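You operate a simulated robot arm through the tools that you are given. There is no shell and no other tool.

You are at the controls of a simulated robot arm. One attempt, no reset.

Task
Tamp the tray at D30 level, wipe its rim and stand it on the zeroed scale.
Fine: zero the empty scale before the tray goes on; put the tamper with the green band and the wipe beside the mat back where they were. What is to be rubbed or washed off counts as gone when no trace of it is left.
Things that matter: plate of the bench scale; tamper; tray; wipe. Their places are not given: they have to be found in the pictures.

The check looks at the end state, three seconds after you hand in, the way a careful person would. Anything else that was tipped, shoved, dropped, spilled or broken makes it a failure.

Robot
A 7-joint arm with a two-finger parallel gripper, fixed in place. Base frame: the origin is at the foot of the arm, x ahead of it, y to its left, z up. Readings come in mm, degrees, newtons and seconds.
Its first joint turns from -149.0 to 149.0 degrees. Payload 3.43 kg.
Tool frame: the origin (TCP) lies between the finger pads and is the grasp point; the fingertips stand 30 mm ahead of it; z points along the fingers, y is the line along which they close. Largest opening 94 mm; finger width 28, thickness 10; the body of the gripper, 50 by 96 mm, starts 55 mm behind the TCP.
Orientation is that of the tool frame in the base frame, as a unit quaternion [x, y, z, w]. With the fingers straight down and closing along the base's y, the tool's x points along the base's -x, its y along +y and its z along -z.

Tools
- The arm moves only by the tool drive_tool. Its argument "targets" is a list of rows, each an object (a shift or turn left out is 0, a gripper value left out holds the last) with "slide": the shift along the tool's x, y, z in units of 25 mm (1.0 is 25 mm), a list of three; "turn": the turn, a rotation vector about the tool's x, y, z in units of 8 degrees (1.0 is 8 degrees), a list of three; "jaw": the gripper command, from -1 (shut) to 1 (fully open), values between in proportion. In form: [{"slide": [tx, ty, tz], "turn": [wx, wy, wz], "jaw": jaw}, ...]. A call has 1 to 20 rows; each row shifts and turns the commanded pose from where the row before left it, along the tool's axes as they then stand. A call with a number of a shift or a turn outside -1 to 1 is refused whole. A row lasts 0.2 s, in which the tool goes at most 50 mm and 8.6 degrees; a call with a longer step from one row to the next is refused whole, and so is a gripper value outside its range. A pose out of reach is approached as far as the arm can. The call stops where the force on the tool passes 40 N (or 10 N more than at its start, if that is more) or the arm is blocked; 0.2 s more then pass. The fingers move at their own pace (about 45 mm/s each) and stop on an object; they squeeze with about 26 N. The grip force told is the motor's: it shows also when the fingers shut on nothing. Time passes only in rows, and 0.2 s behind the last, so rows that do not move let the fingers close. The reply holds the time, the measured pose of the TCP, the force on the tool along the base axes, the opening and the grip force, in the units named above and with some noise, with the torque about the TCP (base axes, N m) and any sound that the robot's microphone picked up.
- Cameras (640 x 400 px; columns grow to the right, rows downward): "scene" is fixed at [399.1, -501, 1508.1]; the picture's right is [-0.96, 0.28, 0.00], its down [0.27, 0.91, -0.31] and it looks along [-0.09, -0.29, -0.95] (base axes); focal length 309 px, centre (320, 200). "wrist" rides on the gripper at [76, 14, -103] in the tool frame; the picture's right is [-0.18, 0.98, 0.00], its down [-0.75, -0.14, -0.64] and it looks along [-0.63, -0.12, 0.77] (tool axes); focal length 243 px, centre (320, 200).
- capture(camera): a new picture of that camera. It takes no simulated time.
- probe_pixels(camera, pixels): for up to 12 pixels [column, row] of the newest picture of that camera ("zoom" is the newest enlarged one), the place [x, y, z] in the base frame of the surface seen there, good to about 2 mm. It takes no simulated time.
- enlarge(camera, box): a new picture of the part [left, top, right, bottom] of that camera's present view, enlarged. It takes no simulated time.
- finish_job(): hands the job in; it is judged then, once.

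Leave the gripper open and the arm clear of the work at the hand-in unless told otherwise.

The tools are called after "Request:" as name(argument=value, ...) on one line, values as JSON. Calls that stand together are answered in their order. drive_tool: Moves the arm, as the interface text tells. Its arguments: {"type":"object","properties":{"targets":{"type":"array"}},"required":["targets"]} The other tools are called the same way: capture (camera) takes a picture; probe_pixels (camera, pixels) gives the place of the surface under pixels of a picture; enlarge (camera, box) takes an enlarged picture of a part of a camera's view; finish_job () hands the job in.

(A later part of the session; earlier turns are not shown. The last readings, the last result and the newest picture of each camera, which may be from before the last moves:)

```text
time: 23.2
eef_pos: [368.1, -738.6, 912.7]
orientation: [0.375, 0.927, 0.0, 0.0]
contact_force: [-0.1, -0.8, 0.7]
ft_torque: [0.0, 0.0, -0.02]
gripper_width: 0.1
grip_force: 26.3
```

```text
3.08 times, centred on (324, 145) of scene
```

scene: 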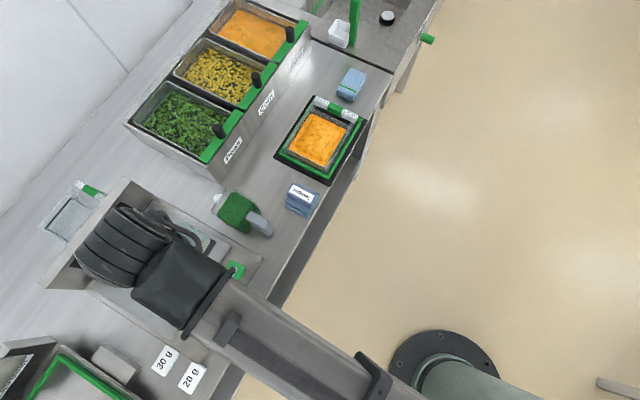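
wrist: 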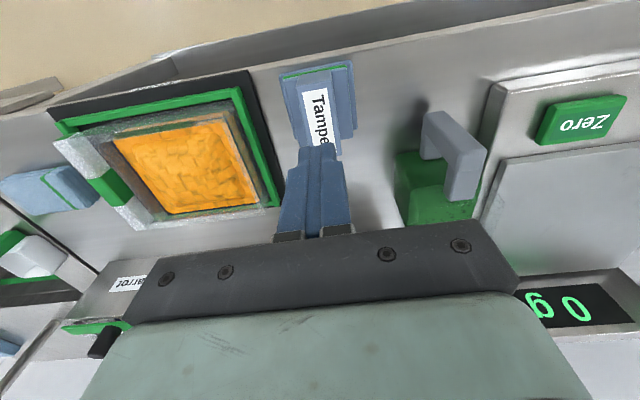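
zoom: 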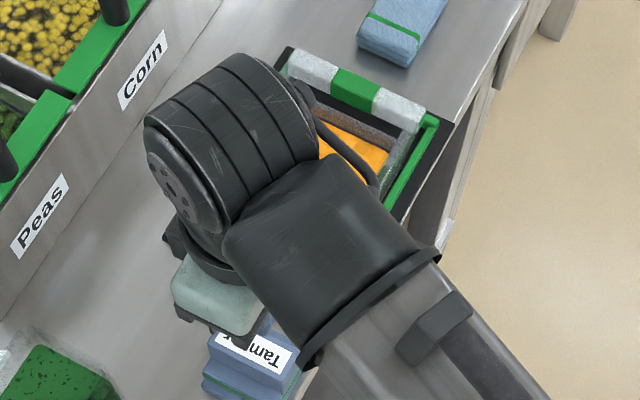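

The gripper reads 0.1 mm: the tamper slipped out and is still on the bench. I'll check its pose before anything else.

Request:
enlarge(camera="wrist", box=[260, 40, 380, 160])

Request:
probe_pixels(camera="wrist", pixels=[[305, 95], [325, 95], [318, 75], [308, 130], [335, 130], [290, 85], [345, 85], [350, 68], [285, 72], [350, 130], [292, 120], [318, 140]])

```text
3.33 times, centred on (320, 100) of wrist
```

zoom: 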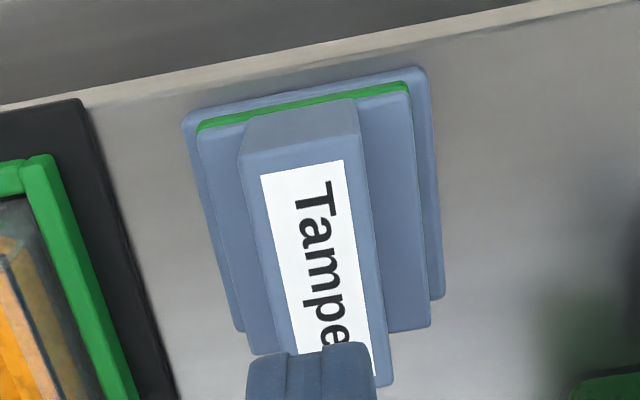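

```text
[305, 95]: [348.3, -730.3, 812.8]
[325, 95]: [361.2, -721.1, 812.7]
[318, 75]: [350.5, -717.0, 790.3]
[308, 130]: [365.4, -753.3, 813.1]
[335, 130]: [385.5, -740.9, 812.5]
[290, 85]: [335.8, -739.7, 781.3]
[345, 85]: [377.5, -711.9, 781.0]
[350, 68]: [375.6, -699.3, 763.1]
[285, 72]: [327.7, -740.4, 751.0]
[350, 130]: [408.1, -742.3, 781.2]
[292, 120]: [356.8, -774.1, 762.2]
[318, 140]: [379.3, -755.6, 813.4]
```

The tamper stands upright where it was. I'll probe its handle edges precisely to see its width and whether its sides taper.

Request:
probe_pixels(camera="zoom", pixels=[[266, 250], [369, 250], [255, 190], [361, 190], [246, 160], [352, 147], [380, 360], [258, 250], [377, 250], [245, 250], [400, 250], [300, 145]])

```text
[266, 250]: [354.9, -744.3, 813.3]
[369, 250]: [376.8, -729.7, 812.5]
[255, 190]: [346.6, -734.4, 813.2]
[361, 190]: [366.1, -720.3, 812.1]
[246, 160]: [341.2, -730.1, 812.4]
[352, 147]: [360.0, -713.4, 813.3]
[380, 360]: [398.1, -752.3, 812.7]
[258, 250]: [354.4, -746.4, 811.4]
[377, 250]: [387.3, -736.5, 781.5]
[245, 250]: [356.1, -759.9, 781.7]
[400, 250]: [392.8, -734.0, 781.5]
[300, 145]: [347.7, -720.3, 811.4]
```

The handle tapers (28 mm at the top, ~34 mm lower), so a grip across it slides off. Its two end faces (across b, about 62 mm apart, flush and vertical) look better. I'll open, turn the tool -90° and centre over it.

Request:
drive_tool(targets=[{"turn": [0, 0, -1], "jaw": 1}, {"turn": [0, 0, -1]}, {"turn": [0, 0, -1]}, {"turn": [0, 0, -1]}, {"turn": [0, 0, -1]}, {"turn": [0, 0, -1]}, {"turn": [0, 0, -1]}, {"turn": [0, 0, -1]}, {"turn": [0, 0, -1]}, {"turn": [0, 0, -1]}, {"turn": [0, 0, -1]}, {"turn": [0, 0, -0.25]}, {"slide": [0.04, -0.2, 0]}, {"slide": [0, 0, 0]}])

Request:
capture(camera="wrist")

Request:
capture(camera="scene")

```text
time: 26.2
eef_pos: [369.7, -741.6, 909.8]
orientation: [-0.391, 0.92, 0.0, -0.001]
contact_force: [0.7, -0.4, 0.1]
ft_torque: [0.03, 0.01, 0.02]
gripper_width: 93.7
grip_force: 0.0
```

```text
taken
```

wrist: 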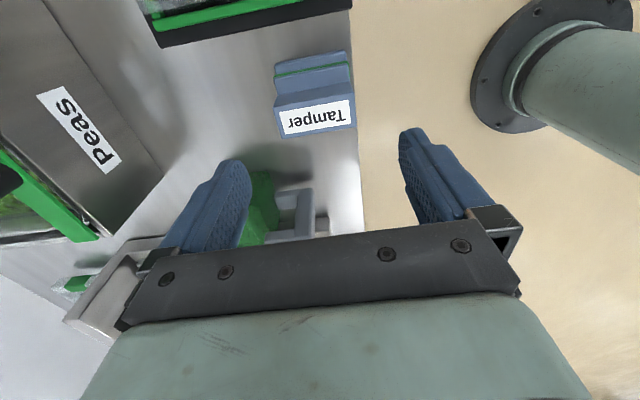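

```text
taken
```

scene: 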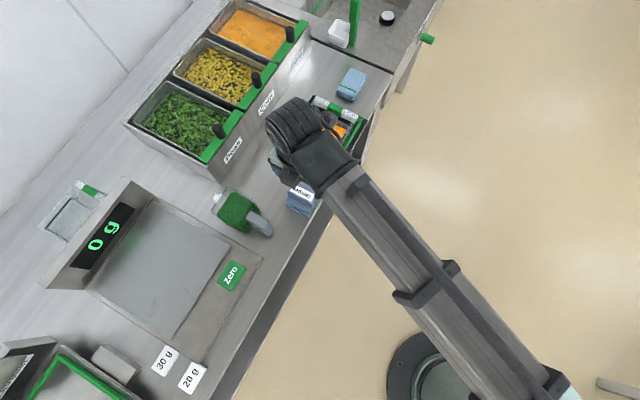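

I'll determine the bench's exact direction by probing near its front edge in the scene picture, and centre the tamper in the wrist view.

Request:
enlarge(camera="scene", box=[340, 50, 400, 100])

Request:
probe_pixels(camera="scene", pixels=[[388, 76], [380, 90], [374, 101], [300, 246], [290, 262], [280, 280], [270, 298], [260, 316], [250, 334], [240, 352], [230, 370], [220, 388]])

Request:
enlarge(camera="wrist", box=[250, 30, 380, 150])

Request:
probe_pixels(camera="zoom", pixels=[[120, 250], [490, 225], [490, 310], [140, 330], [120, 180], [480, 160], [115, 130], [480, 80], [460, 330], [300, 240], [305, 330], [300, 290]])

```text
8.00 times, centred on (370, 75) of scene
```

zoom: 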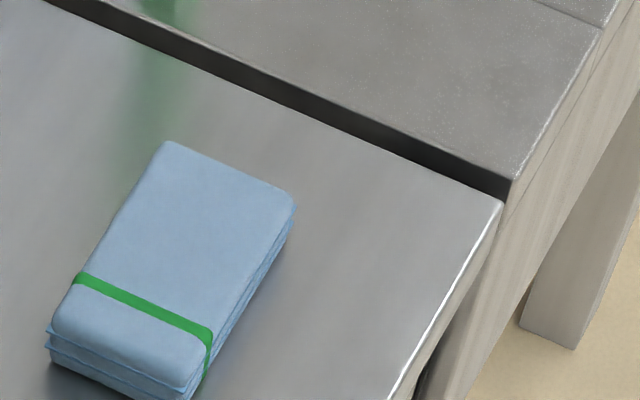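

```text
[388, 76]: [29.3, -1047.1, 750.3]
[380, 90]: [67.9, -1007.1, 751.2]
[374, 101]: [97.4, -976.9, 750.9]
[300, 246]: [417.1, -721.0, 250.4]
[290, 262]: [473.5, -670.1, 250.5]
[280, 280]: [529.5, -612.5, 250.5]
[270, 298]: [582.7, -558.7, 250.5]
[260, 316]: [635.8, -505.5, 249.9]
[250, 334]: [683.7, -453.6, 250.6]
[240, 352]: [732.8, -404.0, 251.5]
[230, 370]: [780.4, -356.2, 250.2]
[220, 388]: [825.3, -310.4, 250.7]
```

```text
3.33 times, centred on (315, 90) of wrist
```

zoom: 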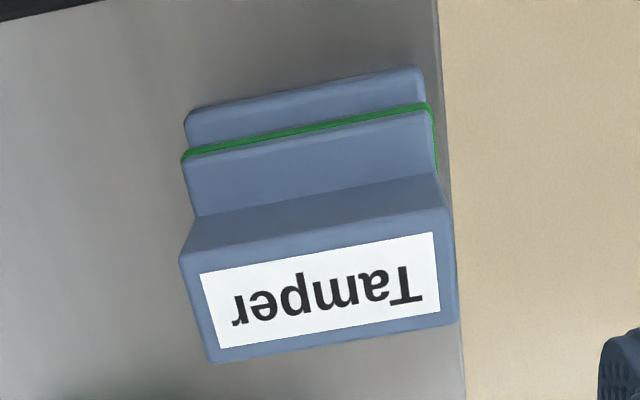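

```text
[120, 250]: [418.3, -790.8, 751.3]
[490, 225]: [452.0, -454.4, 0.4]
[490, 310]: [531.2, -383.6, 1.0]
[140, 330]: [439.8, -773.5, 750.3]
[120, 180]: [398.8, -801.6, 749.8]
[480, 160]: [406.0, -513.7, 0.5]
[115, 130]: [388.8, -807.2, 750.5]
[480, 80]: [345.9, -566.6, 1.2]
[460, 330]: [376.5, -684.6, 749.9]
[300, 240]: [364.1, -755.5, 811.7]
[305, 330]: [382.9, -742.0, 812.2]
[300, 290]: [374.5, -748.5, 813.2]
```

The handle centre projects to (316,116) versus the tool's aim point (320,118), so I'll shift 3 mm and descend to TCP z≈798 with open jaws around the end faces.

Request:
drive_tool(targets=[{"slide": [0.04, -0.12, 0.5]}, {"slide": [0, 0, 1]}, {"slide": [0, 0, 1]}, {"slide": [0, 0, 1]}, {"slide": [0, 0, 0.6]}, {"slide": [0, 0, 0.37]}, {"slide": [0, 0, 0]}])

Request:
capture(camera="wrist")

```text
time: 27.8
eef_pos: [371.7, -743.9, 799.3]
orientation: [-0.391, 0.92, 0.001, -0.001]
contact_force: [0.2, 0.0, 0.0]
ft_torque: [0.04, -0.04, 0.02]
gripper_width: 94.1
grip_force: 0.1
```

```text
taken
```

wrist: 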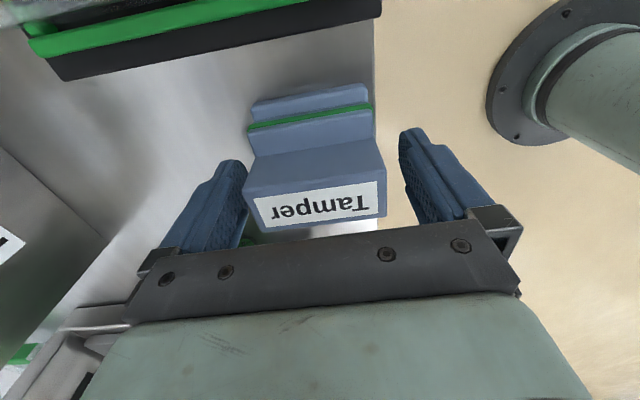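

The tamper is centred between the fingers. I'll close and check the width before a small test lift.

Request:
drive_tool(targets=[{"jaw": -1}, {}, {}, {}, {}, {}, {}])

Request:
drive_tool(targets=[{"slide": [0, 0, -0.1]}, {"slide": [0, 0, -0.1]}, {}])

Request:
capture(camera="wrist")

```text
time: 29.4
eef_pos: [371.9, -743.0, 797.2]
orientation: [-0.39, 0.921, 0.0, 0.0]
contact_force: [-0.1, -0.2, -0.3]
ft_torque: [-0.04, -0.01, 0.02]
gripper_width: 72.0
grip_force: 26.0
```

```text
time: 30.2
eef_pos: [371.2, -744.6, 804.0]
orientation: [-0.391, 0.92, 0.0, 0.0]
contact_force: [-0.5, -0.1, -0.9]
ft_torque: [-0.02, 0.01, 0.0]
gripper_width: 72.0
grip_force: 26.1
```

```text
taken
```

wrist: 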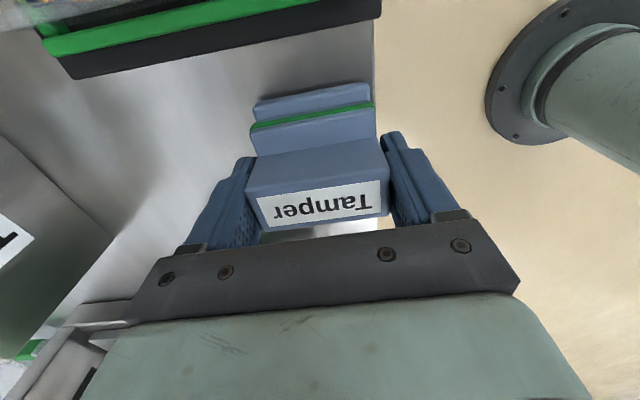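

Width 72 mm held. I'll lift further in small steps and compare the picture.

Request:
drive_tool(targets=[{"slide": [0, 0, -0.3]}, {"slide": [0, 0, -0.4]}, {"slide": [0, 0, -0.5]}, {}])

Request:
capture(camera="wrist")

```text
time: 31.2
eef_pos: [371.6, -744.0, 834.2]
orientation: [-0.391, 0.92, 0.0, 0.0]
contact_force: [-0.3, 0.7, -1.1]
ft_torque: [0.01, 0.01, -0.01]
gripper_width: 72.1
grip_force: 25.8
```

```text
taken
```

wrist: 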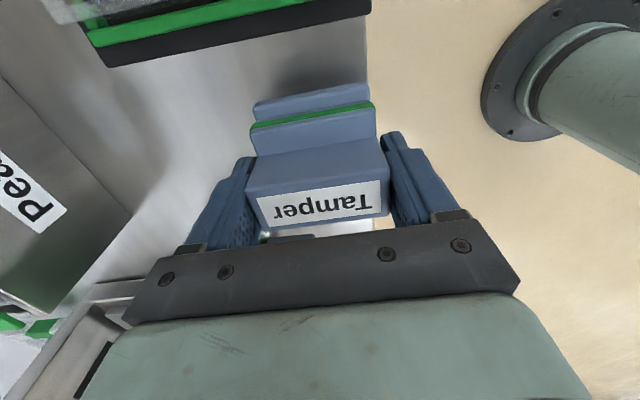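

The tamper is lifted (about 1 N weight). I'll look in the scene to measure the tray interior with the arm here.

Request:
capture(camera="scene")

Request:
enlarge(camera="scene", box=[260, 80, 388, 190])

```text
taken
```

scene: 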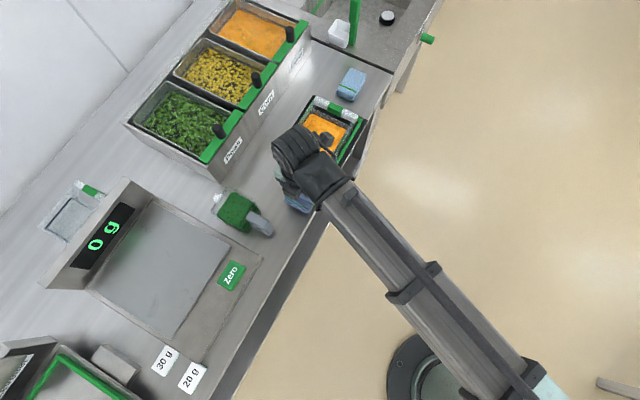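

```text
3.64 times, centred on (324, 135) of scene
```

zoom: 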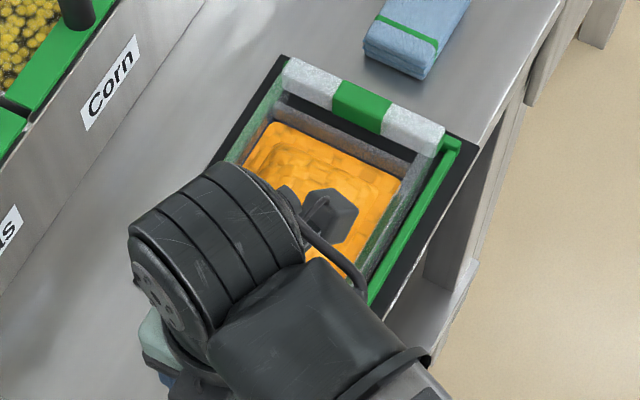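

Tray interior from earlier pictures: about 121 × 107 mm, centre (a=-436, b=826.5), i.e. base ≈ (292,-888); mound about 85–90 mm wide, top z≈802. I'll raise the tamper and carry it over the tray centre.

Request:
drive_tool(targets=[{"slide": [0, 0, -1]}, {"slide": [0, 0, -1]}, {"slide": [0.909, -0.242, 0]}, {"slide": [0.909, -0.242, 0]}, {"slide": [0.909, -0.242, 0]}, {"slide": [0.909, -0.242, 0]}, {"slide": [0.909, -0.242, 0]}, {"slide": [0.909, -0.242, 0]}, {"slide": [0.909, -0.242, 0]}, {}])

Request:
capture(camera="wrist")

Request:
enlarge(camera="scene", box=[260, 80, 388, 190])

```text
time: 33.4
eef_pos: [292.0, -888.8, 885.9]
orientation: [-0.39, 0.921, 0.0, 0.0]
contact_force: [0.3, 0.7, -1.7]
ft_torque: [0.06, -0.02, 0.01]
gripper_width: 72.0
grip_force: 26.4
```

```text
taken
```

wrist: 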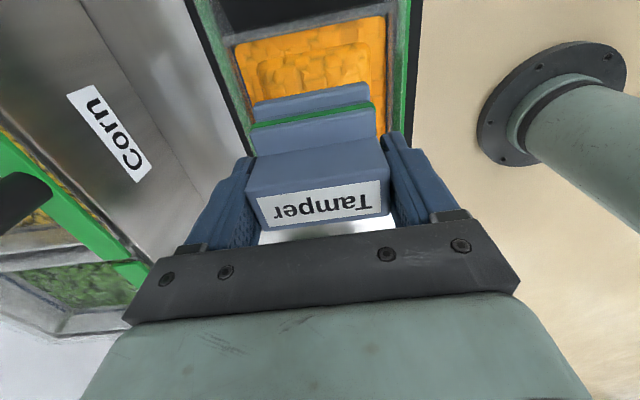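

```text
3.64 times, centred on (324, 135) of scene
```

zoom: 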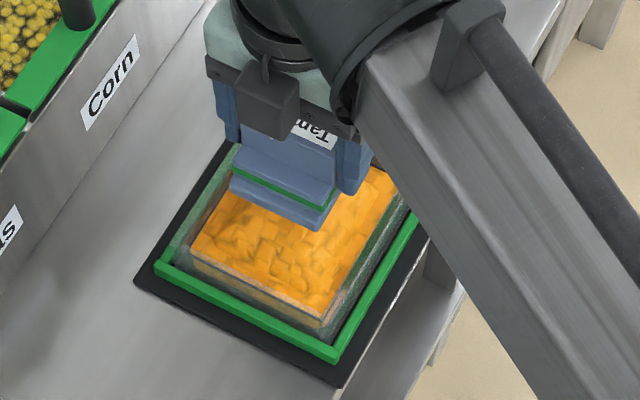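

Aligned over the tray as far as I can tell. I'll lower to just above the mound and look again.

Request:
drive_tool(targets=[{"slide": [0, 0, 0.5]}, {"slide": [0, 0, 0.5]}, {"slide": [0, 0, 0.2]}, {}])

Request:
capture(camera="wrist")

Request:
enlarge(camera="scene", box=[280, 100, 360, 180])

```text
time: 34.4
eef_pos: [292.3, -888.7, 855.2]
orientation: [-0.39, 0.921, 0.0, 0.0]
contact_force: [0.2, 0.0, -1.3]
ft_torque: [-0.01, 0.0, 0.01]
gripper_width: 71.7
grip_force: 26.4
```

```text
taken
```

wrist: 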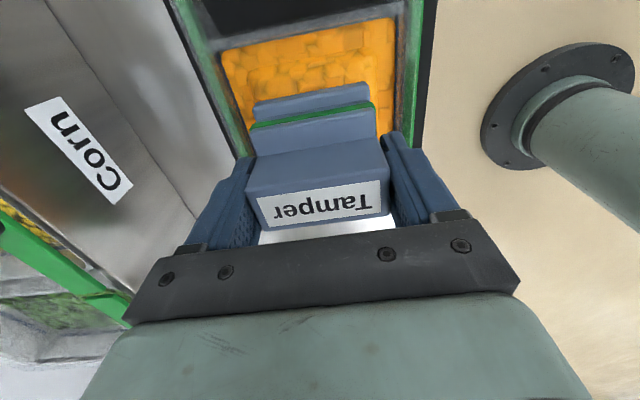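

```text
5.00 times, centred on (320, 140) of scene
```

zoom: 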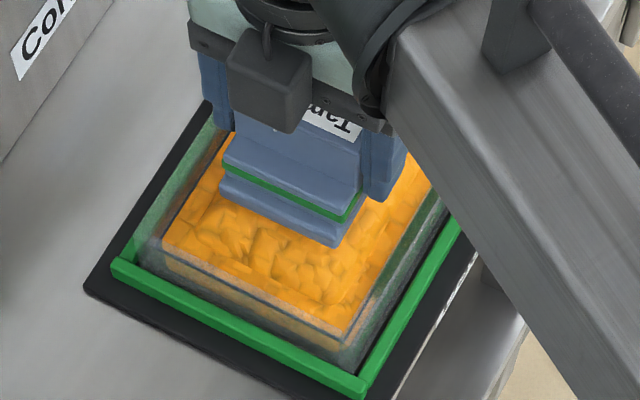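

The foot is just above the mound and inside the tray. I'll press down in small steps, watching the force.

Request:
drive_tool(targets=[{"slide": [0, 0, 0.1]}, {"slide": [0, 0, 0.1]}, {"slide": [0, 0, 0.1]}, {"slide": [0, 0, 0.1]}])

Request:
capture(camera="wrist")

```text
time: 35.4
eef_pos: [291.5, -888.6, 844.2]
orientation: [-0.391, 0.92, 0.0, -0.001]
contact_force: [-0.7, 0.0, -1.4]
ft_torque: [0.01, 0.02, 0.01]
gripper_width: 72.2
grip_force: 26.1
```

```text
taken
```

wrist: 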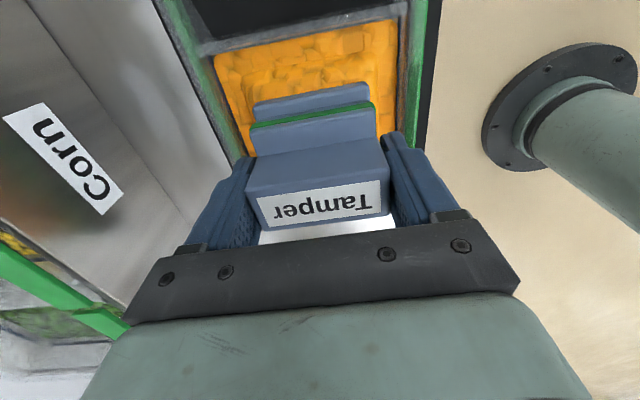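

No reaction force yet (foot ≈ 796). I'll keep going down gently.

Request:
drive_tool(targets=[{"slide": [0, 0, 0.1]}, {"slide": [0, 0, 0.1]}, {"slide": [0, 0, 0.1]}])

Request:
drive_tool(targets=[{"slide": [0, 0, 0.1]}, {"slide": [0, 0, 0.1]}])

Request:
capture(camera="wrist")

Request:
enlarge(camera="scene", box=[280, 100, 360, 180])

```text
time: 36.2
eef_pos: [289.6, -887.2, 838.1]
orientation: [-0.391, 0.92, 0.001, 0.0]
contact_force: [-0.6, -0.2, -0.9]
ft_torque: [0.01, 0.01, 0.0]
gripper_width: 71.8
grip_force: 25.6
```

```text
time: 36.8
eef_pos: [291.8, -889.5, 832.9]
orientation: [-0.391, 0.92, 0.0, 0.0]
contact_force: [-0.3, -0.8, -1.0]
ft_torque: [-0.02, -0.02, 0.02]
gripper_width: 71.8
grip_force: 25.4
```

```text
taken
```

wrist: 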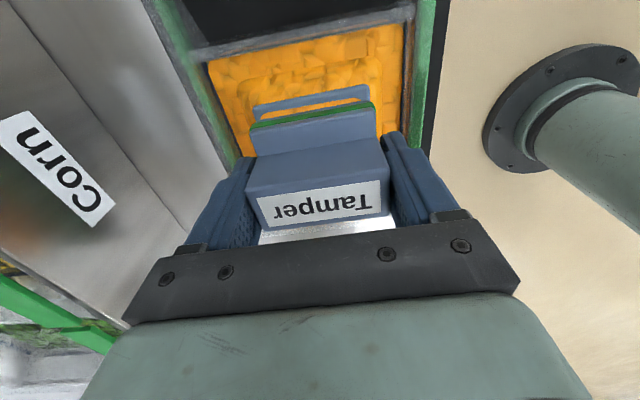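

```text
5.00 times, centred on (320, 140) of scene
```

zoom: 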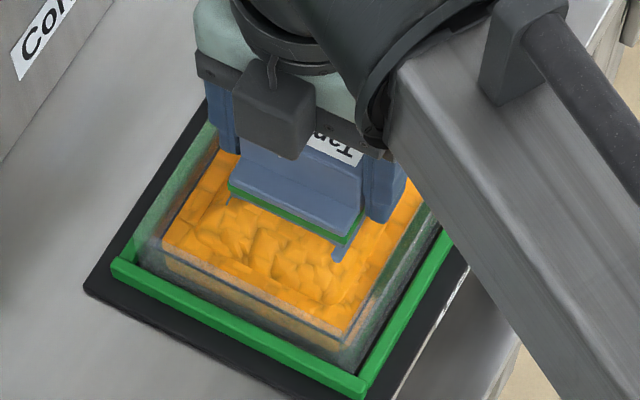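

The foot has sunk into the loose top with no force so far. I'll continue in 1.5–2.5 mm steps until it resists.

Request:
drive_tool(targets=[{"slide": [0, 0, 0.08]}, {"slide": [0, 0, 0.08]}])

Request:
capture(camera="wrist")

```text
time: 37.4
eef_pos: [290.0, -888.8, 827.8]
orientation: [-0.39, 0.921, 0.0, 0.0]
contact_force: [-0.6, -1.0, 3.8]
ft_torque: [0.06, 0.03, -0.01]
gripper_width: 72.0
grip_force: 26.4
```

```text
taken
```

wrist: 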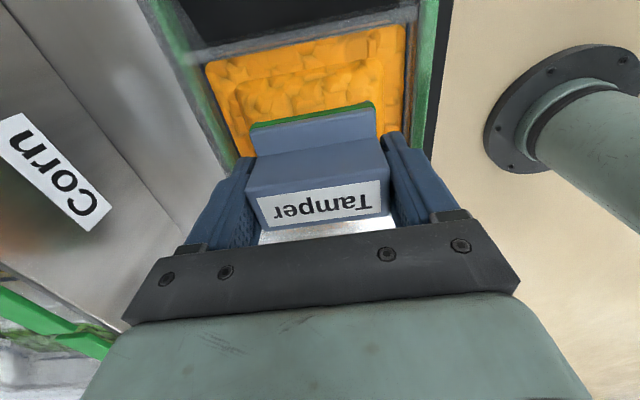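

Contact: about 5 N at foot z≈780. I'll press a bit more firmly.

Request:
drive_tool(targets=[{"slide": [0, 0, 0.08]}, {"slide": [0, 0, 0.06]}, {}])

Request:
capture(camera="wrist")

Request:
enlarge(camera="scene", box=[280, 100, 360, 180])

```text
time: 38.2
eef_pos: [291.6, -888.2, 825.1]
orientation: [-0.391, 0.92, -0.002, -0.001]
contact_force: [1.7, -8.2, 26.8]
ft_torque: [-0.02, -0.01, 0.03]
gripper_width: 72.1
grip_force: 25.8
```

```text
taken
```

wrist: 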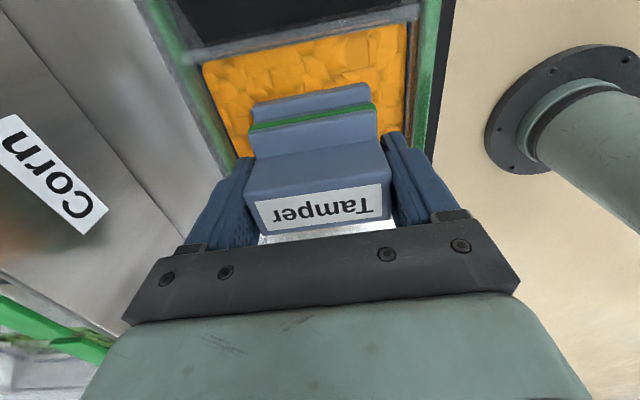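

```text
5.00 times, centred on (320, 140) of scene
```

zoom: 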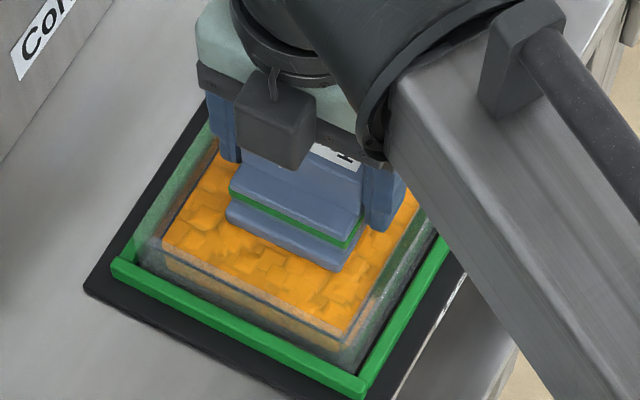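

At 27 N the mound collapsed: the carrot now looks flat around the foot. I'll raise the tamper and inspect.

Request:
drive_tool(targets=[{"slide": [0, 0, -0.1]}, {"slide": [0, 0, -0.2]}, {"slide": [0, 0, -0.5]}, {"slide": [0, 0, -1]}, {"slide": [0, 0, -1]}, {}])

Request:
capture(camera="wrist")

Request:
enlarge(camera="scene", box=[270, 85, 370, 185])

```text
time: 39.6
eef_pos: [290.8, -887.8, 893.3]
orientation: [-0.391, 0.921, 0.0, 0.0]
contact_force: [-0.2, -0.4, -1.2]
ft_torque: [-0.01, 0.03, -0.03]
gripper_width: 72.1
grip_force: 26.0
```

```text
taken
```

wrist: 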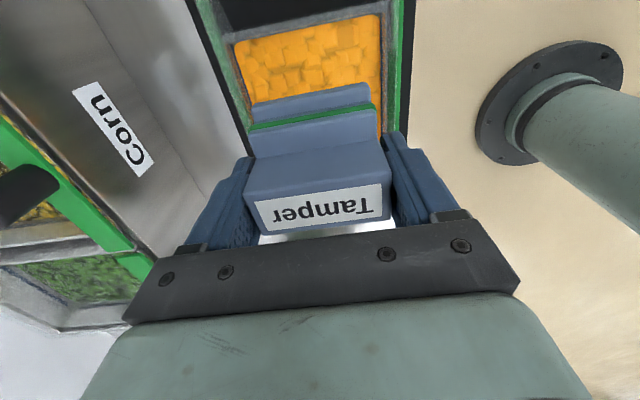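

```text
4.00 times, centred on (320, 135) of scene
```

zoom: 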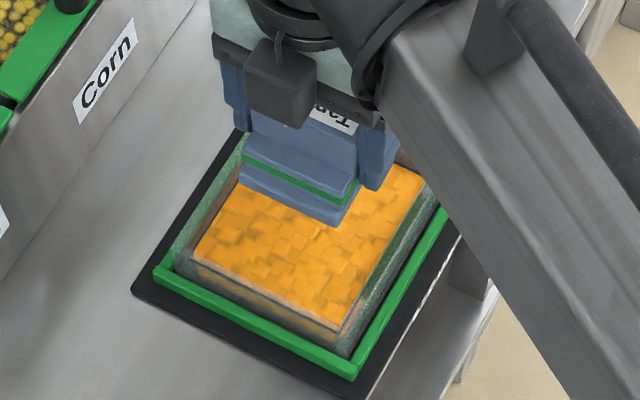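

The surface looks flat. I'll probe the heights of the carrot in both views.

Request:
probe_pixels(camera="zoom", pixels=[[210, 240], [250, 230], [300, 250], [350, 260], [330, 310], [260, 270], [390, 200], [410, 180], [370, 230], [310, 290], [235, 205], [345, 235]])

Request:
probe_pixels(camera="wrist", pixels=[[245, 50], [270, 40], [300, 50], [330, 40], [360, 30], [375, 22], [300, 75], [340, 70], [260, 90], [370, 70], [280, 85], [376, 110]])

```text
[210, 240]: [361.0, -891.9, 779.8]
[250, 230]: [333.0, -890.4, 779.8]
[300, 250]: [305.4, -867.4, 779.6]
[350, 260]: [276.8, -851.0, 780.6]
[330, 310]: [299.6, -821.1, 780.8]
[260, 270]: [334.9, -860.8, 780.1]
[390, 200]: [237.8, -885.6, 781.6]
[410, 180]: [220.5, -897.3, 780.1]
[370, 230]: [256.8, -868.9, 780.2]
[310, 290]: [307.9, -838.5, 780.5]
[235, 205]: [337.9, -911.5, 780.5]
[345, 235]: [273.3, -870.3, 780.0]
```

```text
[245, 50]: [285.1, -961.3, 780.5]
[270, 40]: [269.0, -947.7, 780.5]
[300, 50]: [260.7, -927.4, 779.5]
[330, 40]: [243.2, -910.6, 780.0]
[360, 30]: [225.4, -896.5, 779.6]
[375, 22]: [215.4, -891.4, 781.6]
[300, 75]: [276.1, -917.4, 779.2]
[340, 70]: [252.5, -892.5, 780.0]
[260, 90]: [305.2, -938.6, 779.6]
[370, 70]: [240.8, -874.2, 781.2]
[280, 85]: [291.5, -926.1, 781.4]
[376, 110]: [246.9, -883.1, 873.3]
```

Everything reads 779–781: level. I'll carry the tamper back along the same path and lower it over its original spot.

Request:
drive_tool(targets=[{"slide": [-0.909, 0.242, 0]}, {"slide": [-0.909, 0.242, 0]}, {"slide": [-0.909, 0.242, 0]}, {"slide": [-0.909, 0.242, 0]}, {"slide": [-0.909, 0.242, 0]}, {"slide": [-0.909, 0.242, 0]}, {"slide": [-0.909, 0.242, 0]}, {}, {"slide": [0, 0, 1]}, {"slide": [0, 0, 1]}, {"slide": [0, 0, 1]}, {"slide": [0, 0, 0.5]}, {}])

Request:
capture(camera="wrist")

```text
time: 42.4
eef_pos: [372.6, -744.9, 806.7]
orientation: [-0.391, 0.92, 0.0, 0.0]
contact_force: [0.4, 0.1, -1.5]
ft_torque: [-0.02, 0.02, 0.04]
gripper_width: 71.9
grip_force: 26.0
```

```text
taken
```

wrist: 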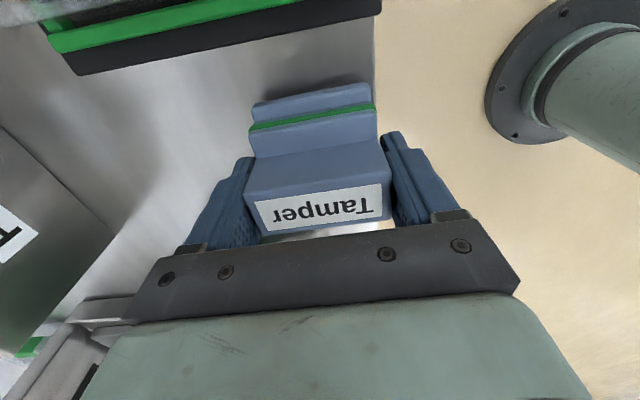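

The tamper hovers ~7 mm over its spot. I'll lower it in 1.5 mm steps until it touches.

Request:
drive_tool(targets=[{"slide": [0, 0, 0.1]}, {"slide": [0, 0, 0.08]}, {"slide": [0, 0, 0.06]}, {}])

```text
time: 43.4
eef_pos: [371.4, -745.4, 800.8]
orientation: [-0.39, 0.921, 0.0, -0.001]
contact_force: [1.1, -0.2, -0.5]
ft_torque: [0.02, -0.01, -0.01]
gripper_width: 72.3
grip_force: 26.4
```

Request:
drive_tool(targets=[{"slide": [0, 0, 0.04]}, {"slide": [0, 0, 0.04]}, {}])

```text
time: 44.2
eef_pos: [372.3, -745.0, 799.7]
orientation: [-0.39, 0.921, 0.0, -0.001]
contact_force: [0.4, 0.6, -1.4]
ft_torque: [0.0, 0.02, -0.01]
gripper_width: 72.3
grip_force: 25.6
```

Still carrying (-1.4 N). Continuing down in 1 mm steps.

Request:
drive_tool(targets=[{"slide": [0, 0, 0.04]}, {}])

Request:
drive_tool(targets=[{"slide": [0, 0, 0.04]}, {}])

```text
time: 44.8
eef_pos: [372.1, -745.2, 797.0]
orientation: [-0.391, 0.921, 0.0, 0.0]
contact_force: [-0.4, 0.0, -0.5]
ft_torque: [-0.02, -0.01, -0.01]
gripper_width: 71.8
grip_force: 25.6
```

```text
time: 45.4
eef_pos: [371.9, -744.7, 795.6]
orientation: [-0.391, 0.92, 0.0, 0.0]
contact_force: [-0.3, -0.3, -1.6]
ft_torque: [0.0, -0.04, -0.01]
gripper_width: 72.2
grip_force: 26.5
```

Request:
drive_tool(targets=[{"slide": [0, 0, 0.04]}, {"slide": [0, 0, 0.04]}, {}])

Request:
enlarge(camera="scene", box=[260, 160, 340, 230])

```text
time: 46.2
eef_pos: [371.4, -746.2, 796.1]
orientation: [-0.391, 0.921, -0.002, 0.0]
contact_force: [-3.5, -4.7, 15.7]
ft_torque: [0.22, 0.04, 0.05]
gripper_width: 71.9
grip_force: 26.3
```

```text
5.71 times, centred on (300, 195) of scene
```

zoom: 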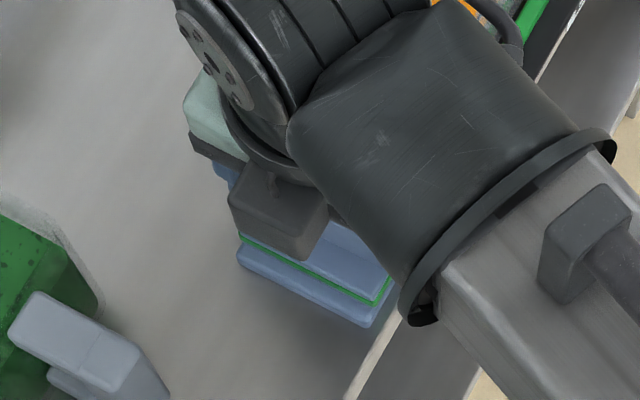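

The tamper has touched down (15.7 N). I'll relieve the load slightly and open the jaws.

Request:
drive_tool(targets=[{"slide": [0, 0, -0.04]}, {"slide": [0, 0, -0.02]}, {"jaw": 1}, {}, {}, {}])

Request:
capture(camera="wrist")

```text
time: 47.6
eef_pos: [372.1, -744.3, 796.1]
orientation: [-0.391, 0.92, 0.0, 0.0]
contact_force: [0.1, -0.6, -1.0]
ft_torque: [0.01, -0.01, 0.01]
gripper_width: 94.0
grip_force: 0.0
```

```text
taken
```

wrist: 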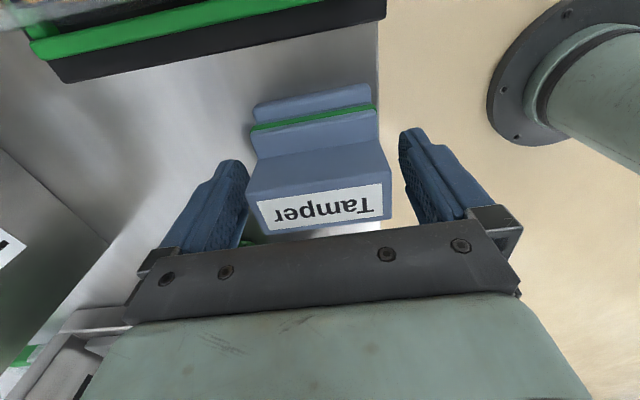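

Released cleanly. I'll raise the arm and look at the tray and rim again.

Request:
drive_tool(targets=[{"slide": [0, 0, -0.5]}, {"slide": [0, 0, -1]}, {"slide": [0, 0, -1]}, {"slide": [0, 0, -1]}, {"slide": [0, 0, -1]}, {"slide": [0, 0, -1]}, {"slide": [0, 0, -1]}, {"slide": [0, 0, -1]}, {"slide": [0, 0, -1]}, {"slide": [0, 0, -1]}])

Request:
capture(camera="scene")

Request:
capture(camera="wrist")

Request:
enlarge(camera="scene", box=[260, 85, 388, 215])

```text
time: 49.8
eef_pos: [371.9, -743.2, 1033.9]
orientation: [-0.39, 0.921, 0.0, 0.0]
contact_force: [-0.7, 0.3, -0.5]
ft_torque: [0.01, 0.05, -0.02]
gripper_width: 93.9
grip_force: 0.1
```

```text
taken
```

scene: 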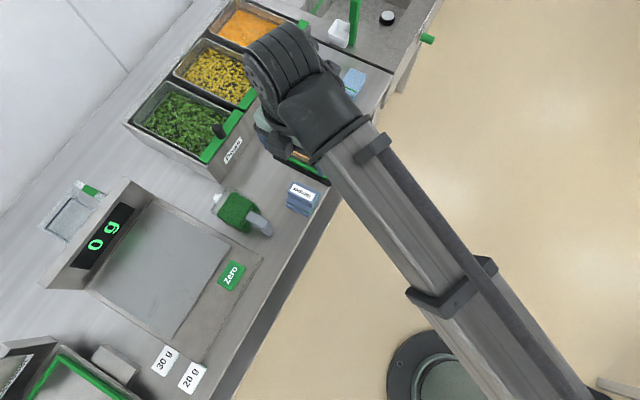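

```text
taken
```

wrist: 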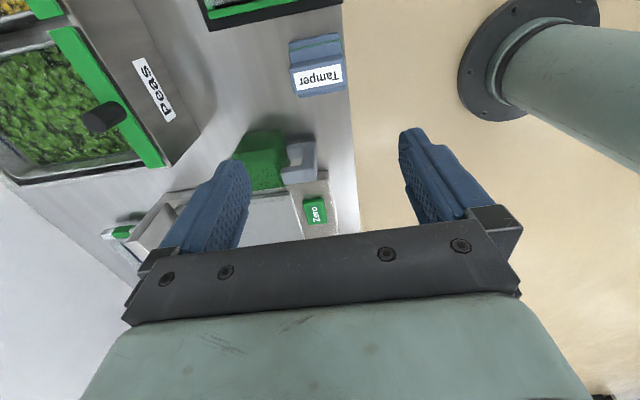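

```text
3.08 times, centred on (324, 150) of scene
```

zoom: 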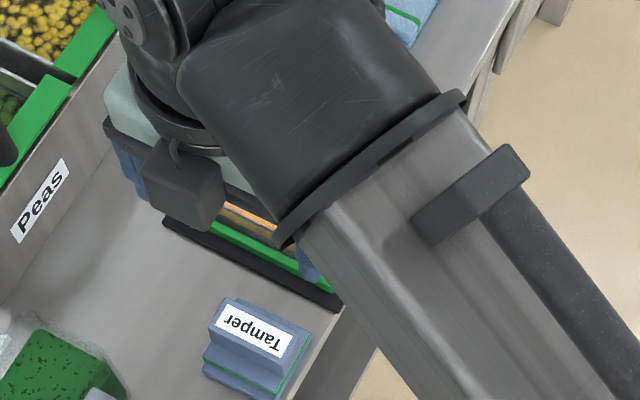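

The tamper stands back in its place. Next I'll go toward the wipe, tilting the tool about 32° outward (toward -a) to gain reach, and look.

Request:
drive_tool(targets=[{"slide": [0.95, -0.18, 0]}, {"slide": [0.95, -0.18, 0]}, {"slide": [0.95, -0.18, 0]}, {"slide": [0.95, -0.18, 0]}, {"slide": [0.95, -0.18, 0]}, {"slide": [0.95, -0.18, 0]}, {"slide": [0.95, -0.18, 0]}, {"slide": [0.95, -0.18, 0]}, {"turn": [0, 1, 0]}, {"turn": [0, 1, 0]}, {"turn": [0, 1, 0]}, {"turn": [0, 1, 0]}, {}])

Request:
capture(camera="wrist")

Request:
capture(camera="scene")

```text
time: 52.6
eef_pos: [266.9, -907.0, 1035.9]
orientation: [-0.376, 0.884, -0.108, -0.254]
contact_force: [0.5, 0.8, -0.2]
ft_torque: [0.0, 0.01, -0.02]
gripper_width: 94.1
grip_force: 0.0
```

```text
taken
```

wrist: 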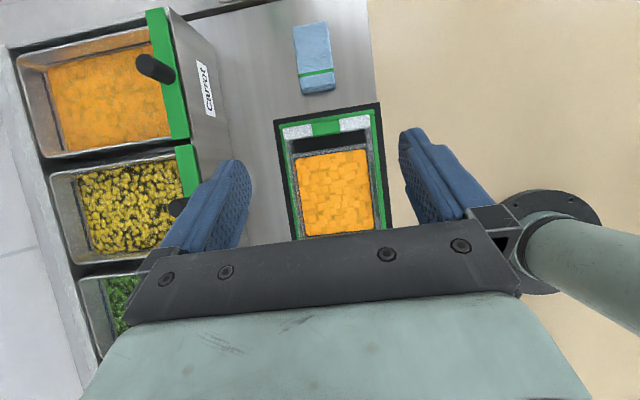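

```text
taken
```

scene: 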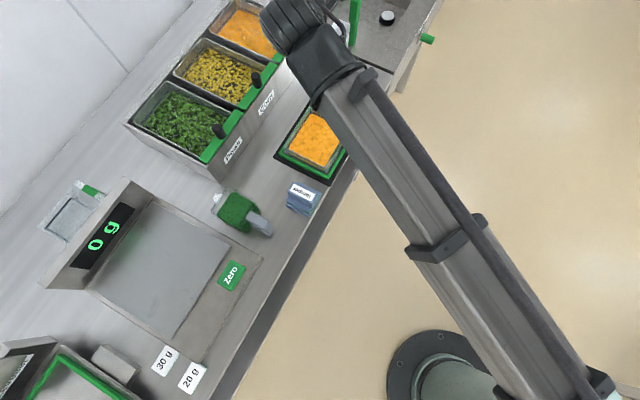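

Good, the wrist now looks nearly straight down on the tray and wipe. I'll enlarge the tray rim and the wipe.

Request:
enlarge(camera="wrist", box=[270, 95, 400, 240])

Request:
enlarge(camera="wrist", box=[275, 100, 339, 140])

Request:
enlarge(camera="wrist", box=[330, 100, 394, 180])

Request:
enlarge(camera="wrist", box=[280, 10, 350, 100])

Request:
probe_pixels(camera="wrist", pixels=[[296, 28], [326, 25], [300, 90], [333, 88], [315, 55], [316, 72], [298, 60], [329, 55], [312, 25], [318, 90]])

```text
2.76 times, centred on (335, 168) of wrist
```

zoom: 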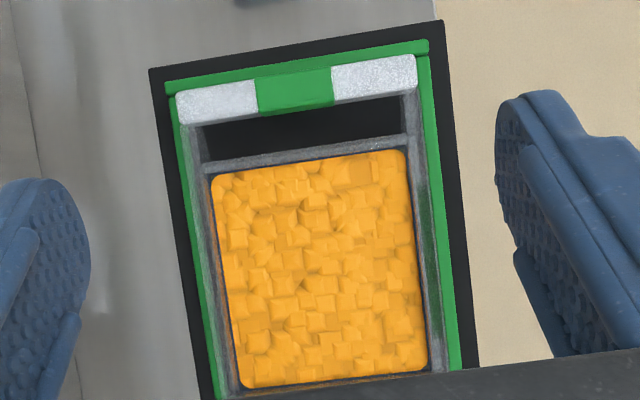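

```text
10.00 times, centred on (307, 120) of wrist
```

zoom: 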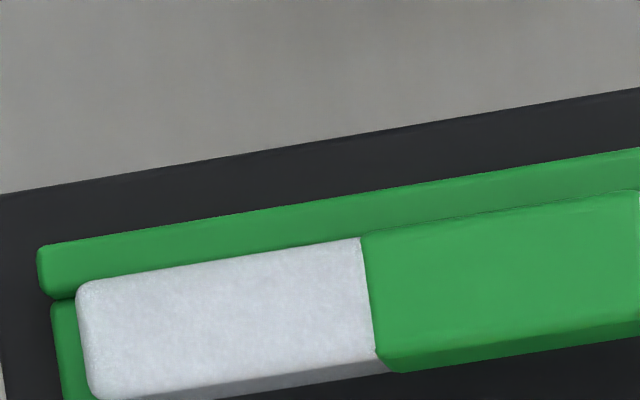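

```text
5.00 times, centred on (362, 140) of wrist
```

zoom: 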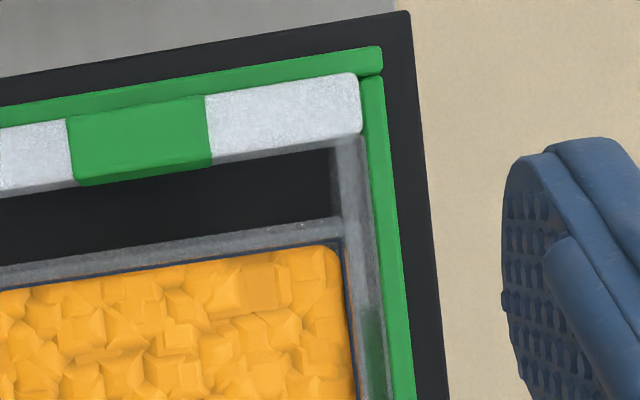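

```text
4.44 times, centred on (315, 55) of wrist
```

zoom: 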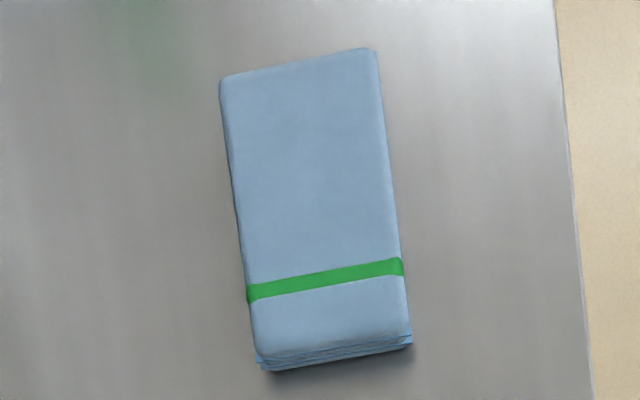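

```text
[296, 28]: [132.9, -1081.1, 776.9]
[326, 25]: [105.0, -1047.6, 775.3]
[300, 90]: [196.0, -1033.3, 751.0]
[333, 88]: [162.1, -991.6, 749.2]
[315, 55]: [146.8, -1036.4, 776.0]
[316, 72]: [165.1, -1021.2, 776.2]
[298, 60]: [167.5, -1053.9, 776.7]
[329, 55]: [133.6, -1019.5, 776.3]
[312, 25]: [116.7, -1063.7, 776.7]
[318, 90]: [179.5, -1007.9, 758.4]
```

I notice a greenish patch on the front rim near (375,200). I'll enlarge that part strongly.

Request:
enlarge(camera="wrist", box=[350, 140, 414, 240])

Request:
enlarge(camera="wrist", box=[275, 130, 339, 240])

Request:
enlarge(camera="wrist", box=[330, 130, 390, 170])

```text
4.00 times, centred on (382, 190) of wrist
```

zoom: 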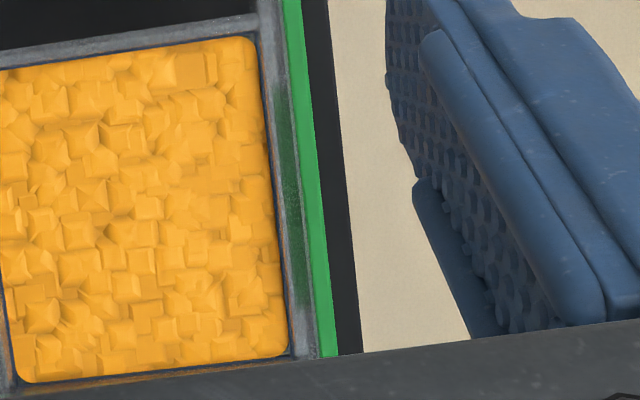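

```text
3.64 times, centred on (307, 185) of wrist
```

zoom: 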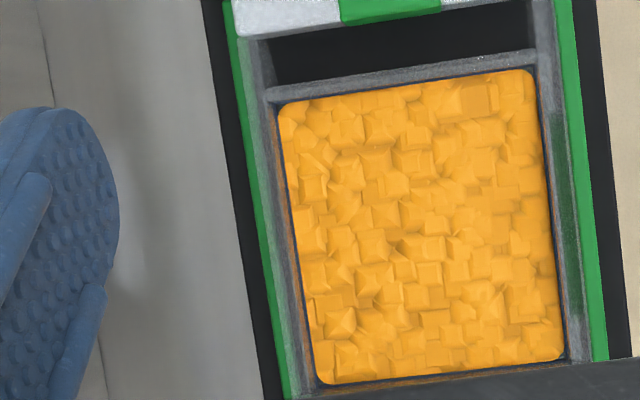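

```text
10.00 times, centred on (360, 150) of wrist
```

zoom: 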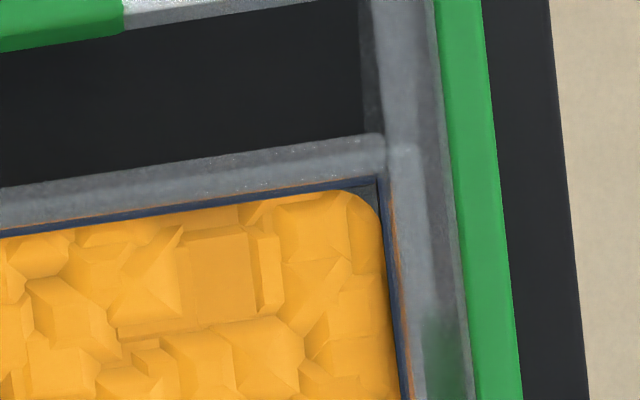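

There is a real dark-green smear on the front rim, from about (372,164) to (378,212) in the wrist view. I'll probe along it and the rim.

Request:
enlarge(camera="wrist", box=[350, 140, 414, 240])

Request:
probe_pixels(camera="zoom", pixels=[[280, 100], [283, 130], [288, 160], [292, 200], [297, 240], [303, 290], [275, 60], [307, 330], [290, 180], [284, 180], [298, 200], [150, 40]])

```text
4.00 times, centred on (382, 190) of wrist
```

zoom: 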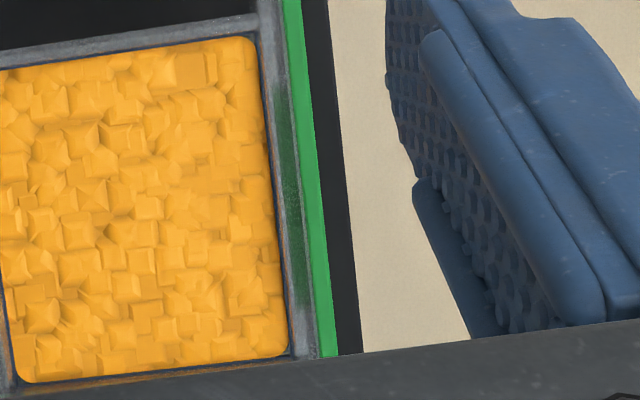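

```text
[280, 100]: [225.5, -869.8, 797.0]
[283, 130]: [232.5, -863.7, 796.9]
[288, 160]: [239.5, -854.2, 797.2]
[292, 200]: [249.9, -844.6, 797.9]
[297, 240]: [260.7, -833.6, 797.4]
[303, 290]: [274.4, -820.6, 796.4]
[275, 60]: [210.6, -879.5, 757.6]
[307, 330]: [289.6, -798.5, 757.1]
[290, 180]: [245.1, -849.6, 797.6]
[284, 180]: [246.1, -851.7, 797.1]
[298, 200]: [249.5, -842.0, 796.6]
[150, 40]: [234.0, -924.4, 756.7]
```

The smear lies at z≈797, from about (225,-870) to (274,-821), i.e. front rim at b≈767. I'll also sample the other rims for opaque smears.

Request:
probe_pixels(camera="wrist", pixels=[[291, 157], [294, 171], [296, 185], [298, 199], [300, 212], [301.5, 155], [315, 152.6], [329, 150], [343, 148], [356.5, 146], [289, 150], [294, 185]])

Request:
probe_pixels(camera="wrist", pixels=[[371, 160], [372, 165], [370, 155], [380, 220], [379, 215], [381, 225], [376, 190], [374, 190], [378, 190], [380, 190], [372, 190], [382, 190]])

```text
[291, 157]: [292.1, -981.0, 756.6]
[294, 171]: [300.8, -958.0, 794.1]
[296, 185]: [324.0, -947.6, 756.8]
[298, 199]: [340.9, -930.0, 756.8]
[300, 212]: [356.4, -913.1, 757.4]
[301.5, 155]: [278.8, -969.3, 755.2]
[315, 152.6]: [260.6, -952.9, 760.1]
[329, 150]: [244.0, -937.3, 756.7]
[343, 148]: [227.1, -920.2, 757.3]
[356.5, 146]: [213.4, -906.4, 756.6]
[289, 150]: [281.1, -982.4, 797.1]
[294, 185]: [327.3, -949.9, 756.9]
```

```text
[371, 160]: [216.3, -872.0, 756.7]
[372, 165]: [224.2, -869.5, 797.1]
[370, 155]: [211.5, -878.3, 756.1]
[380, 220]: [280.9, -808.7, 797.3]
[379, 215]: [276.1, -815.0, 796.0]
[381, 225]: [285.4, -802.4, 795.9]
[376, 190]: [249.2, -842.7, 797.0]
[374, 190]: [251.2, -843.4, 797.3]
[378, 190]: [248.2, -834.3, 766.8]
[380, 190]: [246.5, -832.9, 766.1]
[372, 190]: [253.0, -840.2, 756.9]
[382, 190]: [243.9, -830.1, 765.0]
```

The wipe is about 80×50 mm, centre (148,-1038), top z 776.5. Before moving in, I'll check the tap and basin positions near it.

Request:
probe_pixels(camera="scene", pixels=[[355, 5], [354, 20], [353, 35], [351, 45], [338, 30], [345, 40], [387, 18], [364, 70], [341, 92]])

Request:
drive_tool(targets=[{"slide": [0.33, -0.03, 1]}, {"slide": [0.33, -0.03, 1]}, {"slide": [0.33, -0.03, 1]}, {"slide": [0.33, -0.03, 1]}, {}])

Request:
capture(camera="wrist")

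```text
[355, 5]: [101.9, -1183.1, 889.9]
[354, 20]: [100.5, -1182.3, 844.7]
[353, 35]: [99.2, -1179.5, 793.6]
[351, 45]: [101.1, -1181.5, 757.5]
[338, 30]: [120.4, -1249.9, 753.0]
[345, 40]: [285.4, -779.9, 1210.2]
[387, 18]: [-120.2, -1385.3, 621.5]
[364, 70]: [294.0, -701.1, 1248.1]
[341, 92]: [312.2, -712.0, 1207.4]
```

```text
time: 53.8
eef_pos: [213.6, -968.1, 967.4]
orientation: [-0.376, 0.885, -0.108, -0.254]
contact_force: [-0.1, 0.2, 0.2]
ft_torque: [0.02, -0.01, -0.02]
gripper_width: 94.1
grip_force: 0.1
```

```text
taken
```

wrist: 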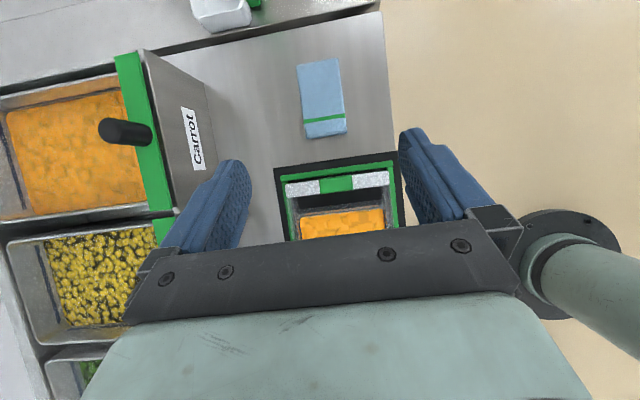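

On track (a=-548). Continuing the same path another 100 mm.

Request:
drive_tool(targets=[{"slide": [0.33, -0.03, 1]}, {"slide": [0.33, -0.03, 1]}, {"slide": [0.33, -0.03, 1]}, {"slide": [0.33, -0.03, 1]}, {}, {}])

Request:
capture(camera="wrist")

```text
time: 55.2
eef_pos: [156.3, -1028.5, 899.4]
orientation: [-0.375, 0.885, -0.108, -0.254]
contact_force: [0.3, -0.3, -0.5]
ft_torque: [-0.02, 0.0, 0.01]
gripper_width: 94.1
grip_force: 0.0
```

```text
taken
```

wrist: 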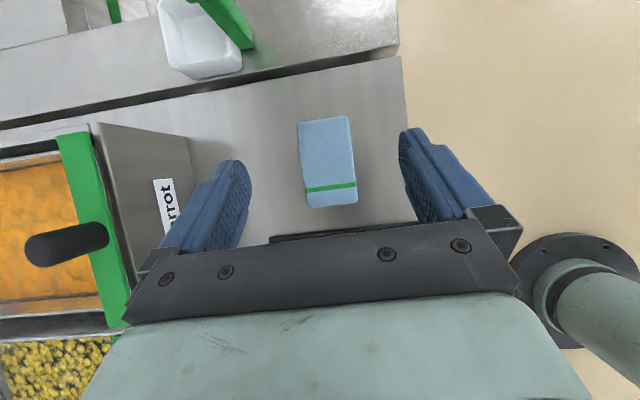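

Reached (156,-1029,899) fine. The wipe is between the fingers' line. I'll descend vertically about 86 mm, then check.

Request:
drive_tool(targets=[{"slide": [-0.61, -0.04, 0.975]}, {"slide": [-0.61, 0, 0.975]}, {"slide": [-0.61, 0, 0.975]}, {}])

Request:
capture(camera="wrist")

```text
time: 56.2
eef_pos: [158.0, -1027.0, 811.2]
orientation: [-0.376, 0.885, -0.108, -0.254]
contact_force: [-0.2, 0.1, -0.5]
ft_torque: [0.02, 0.01, 0.0]
gripper_width: 93.9
grip_force: 0.0
```

```text
taken
```

wrist: 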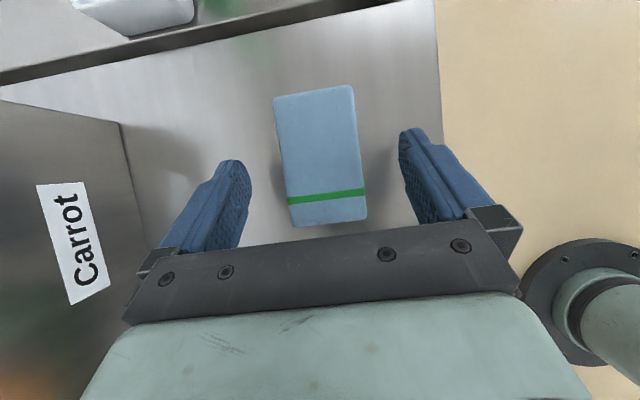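

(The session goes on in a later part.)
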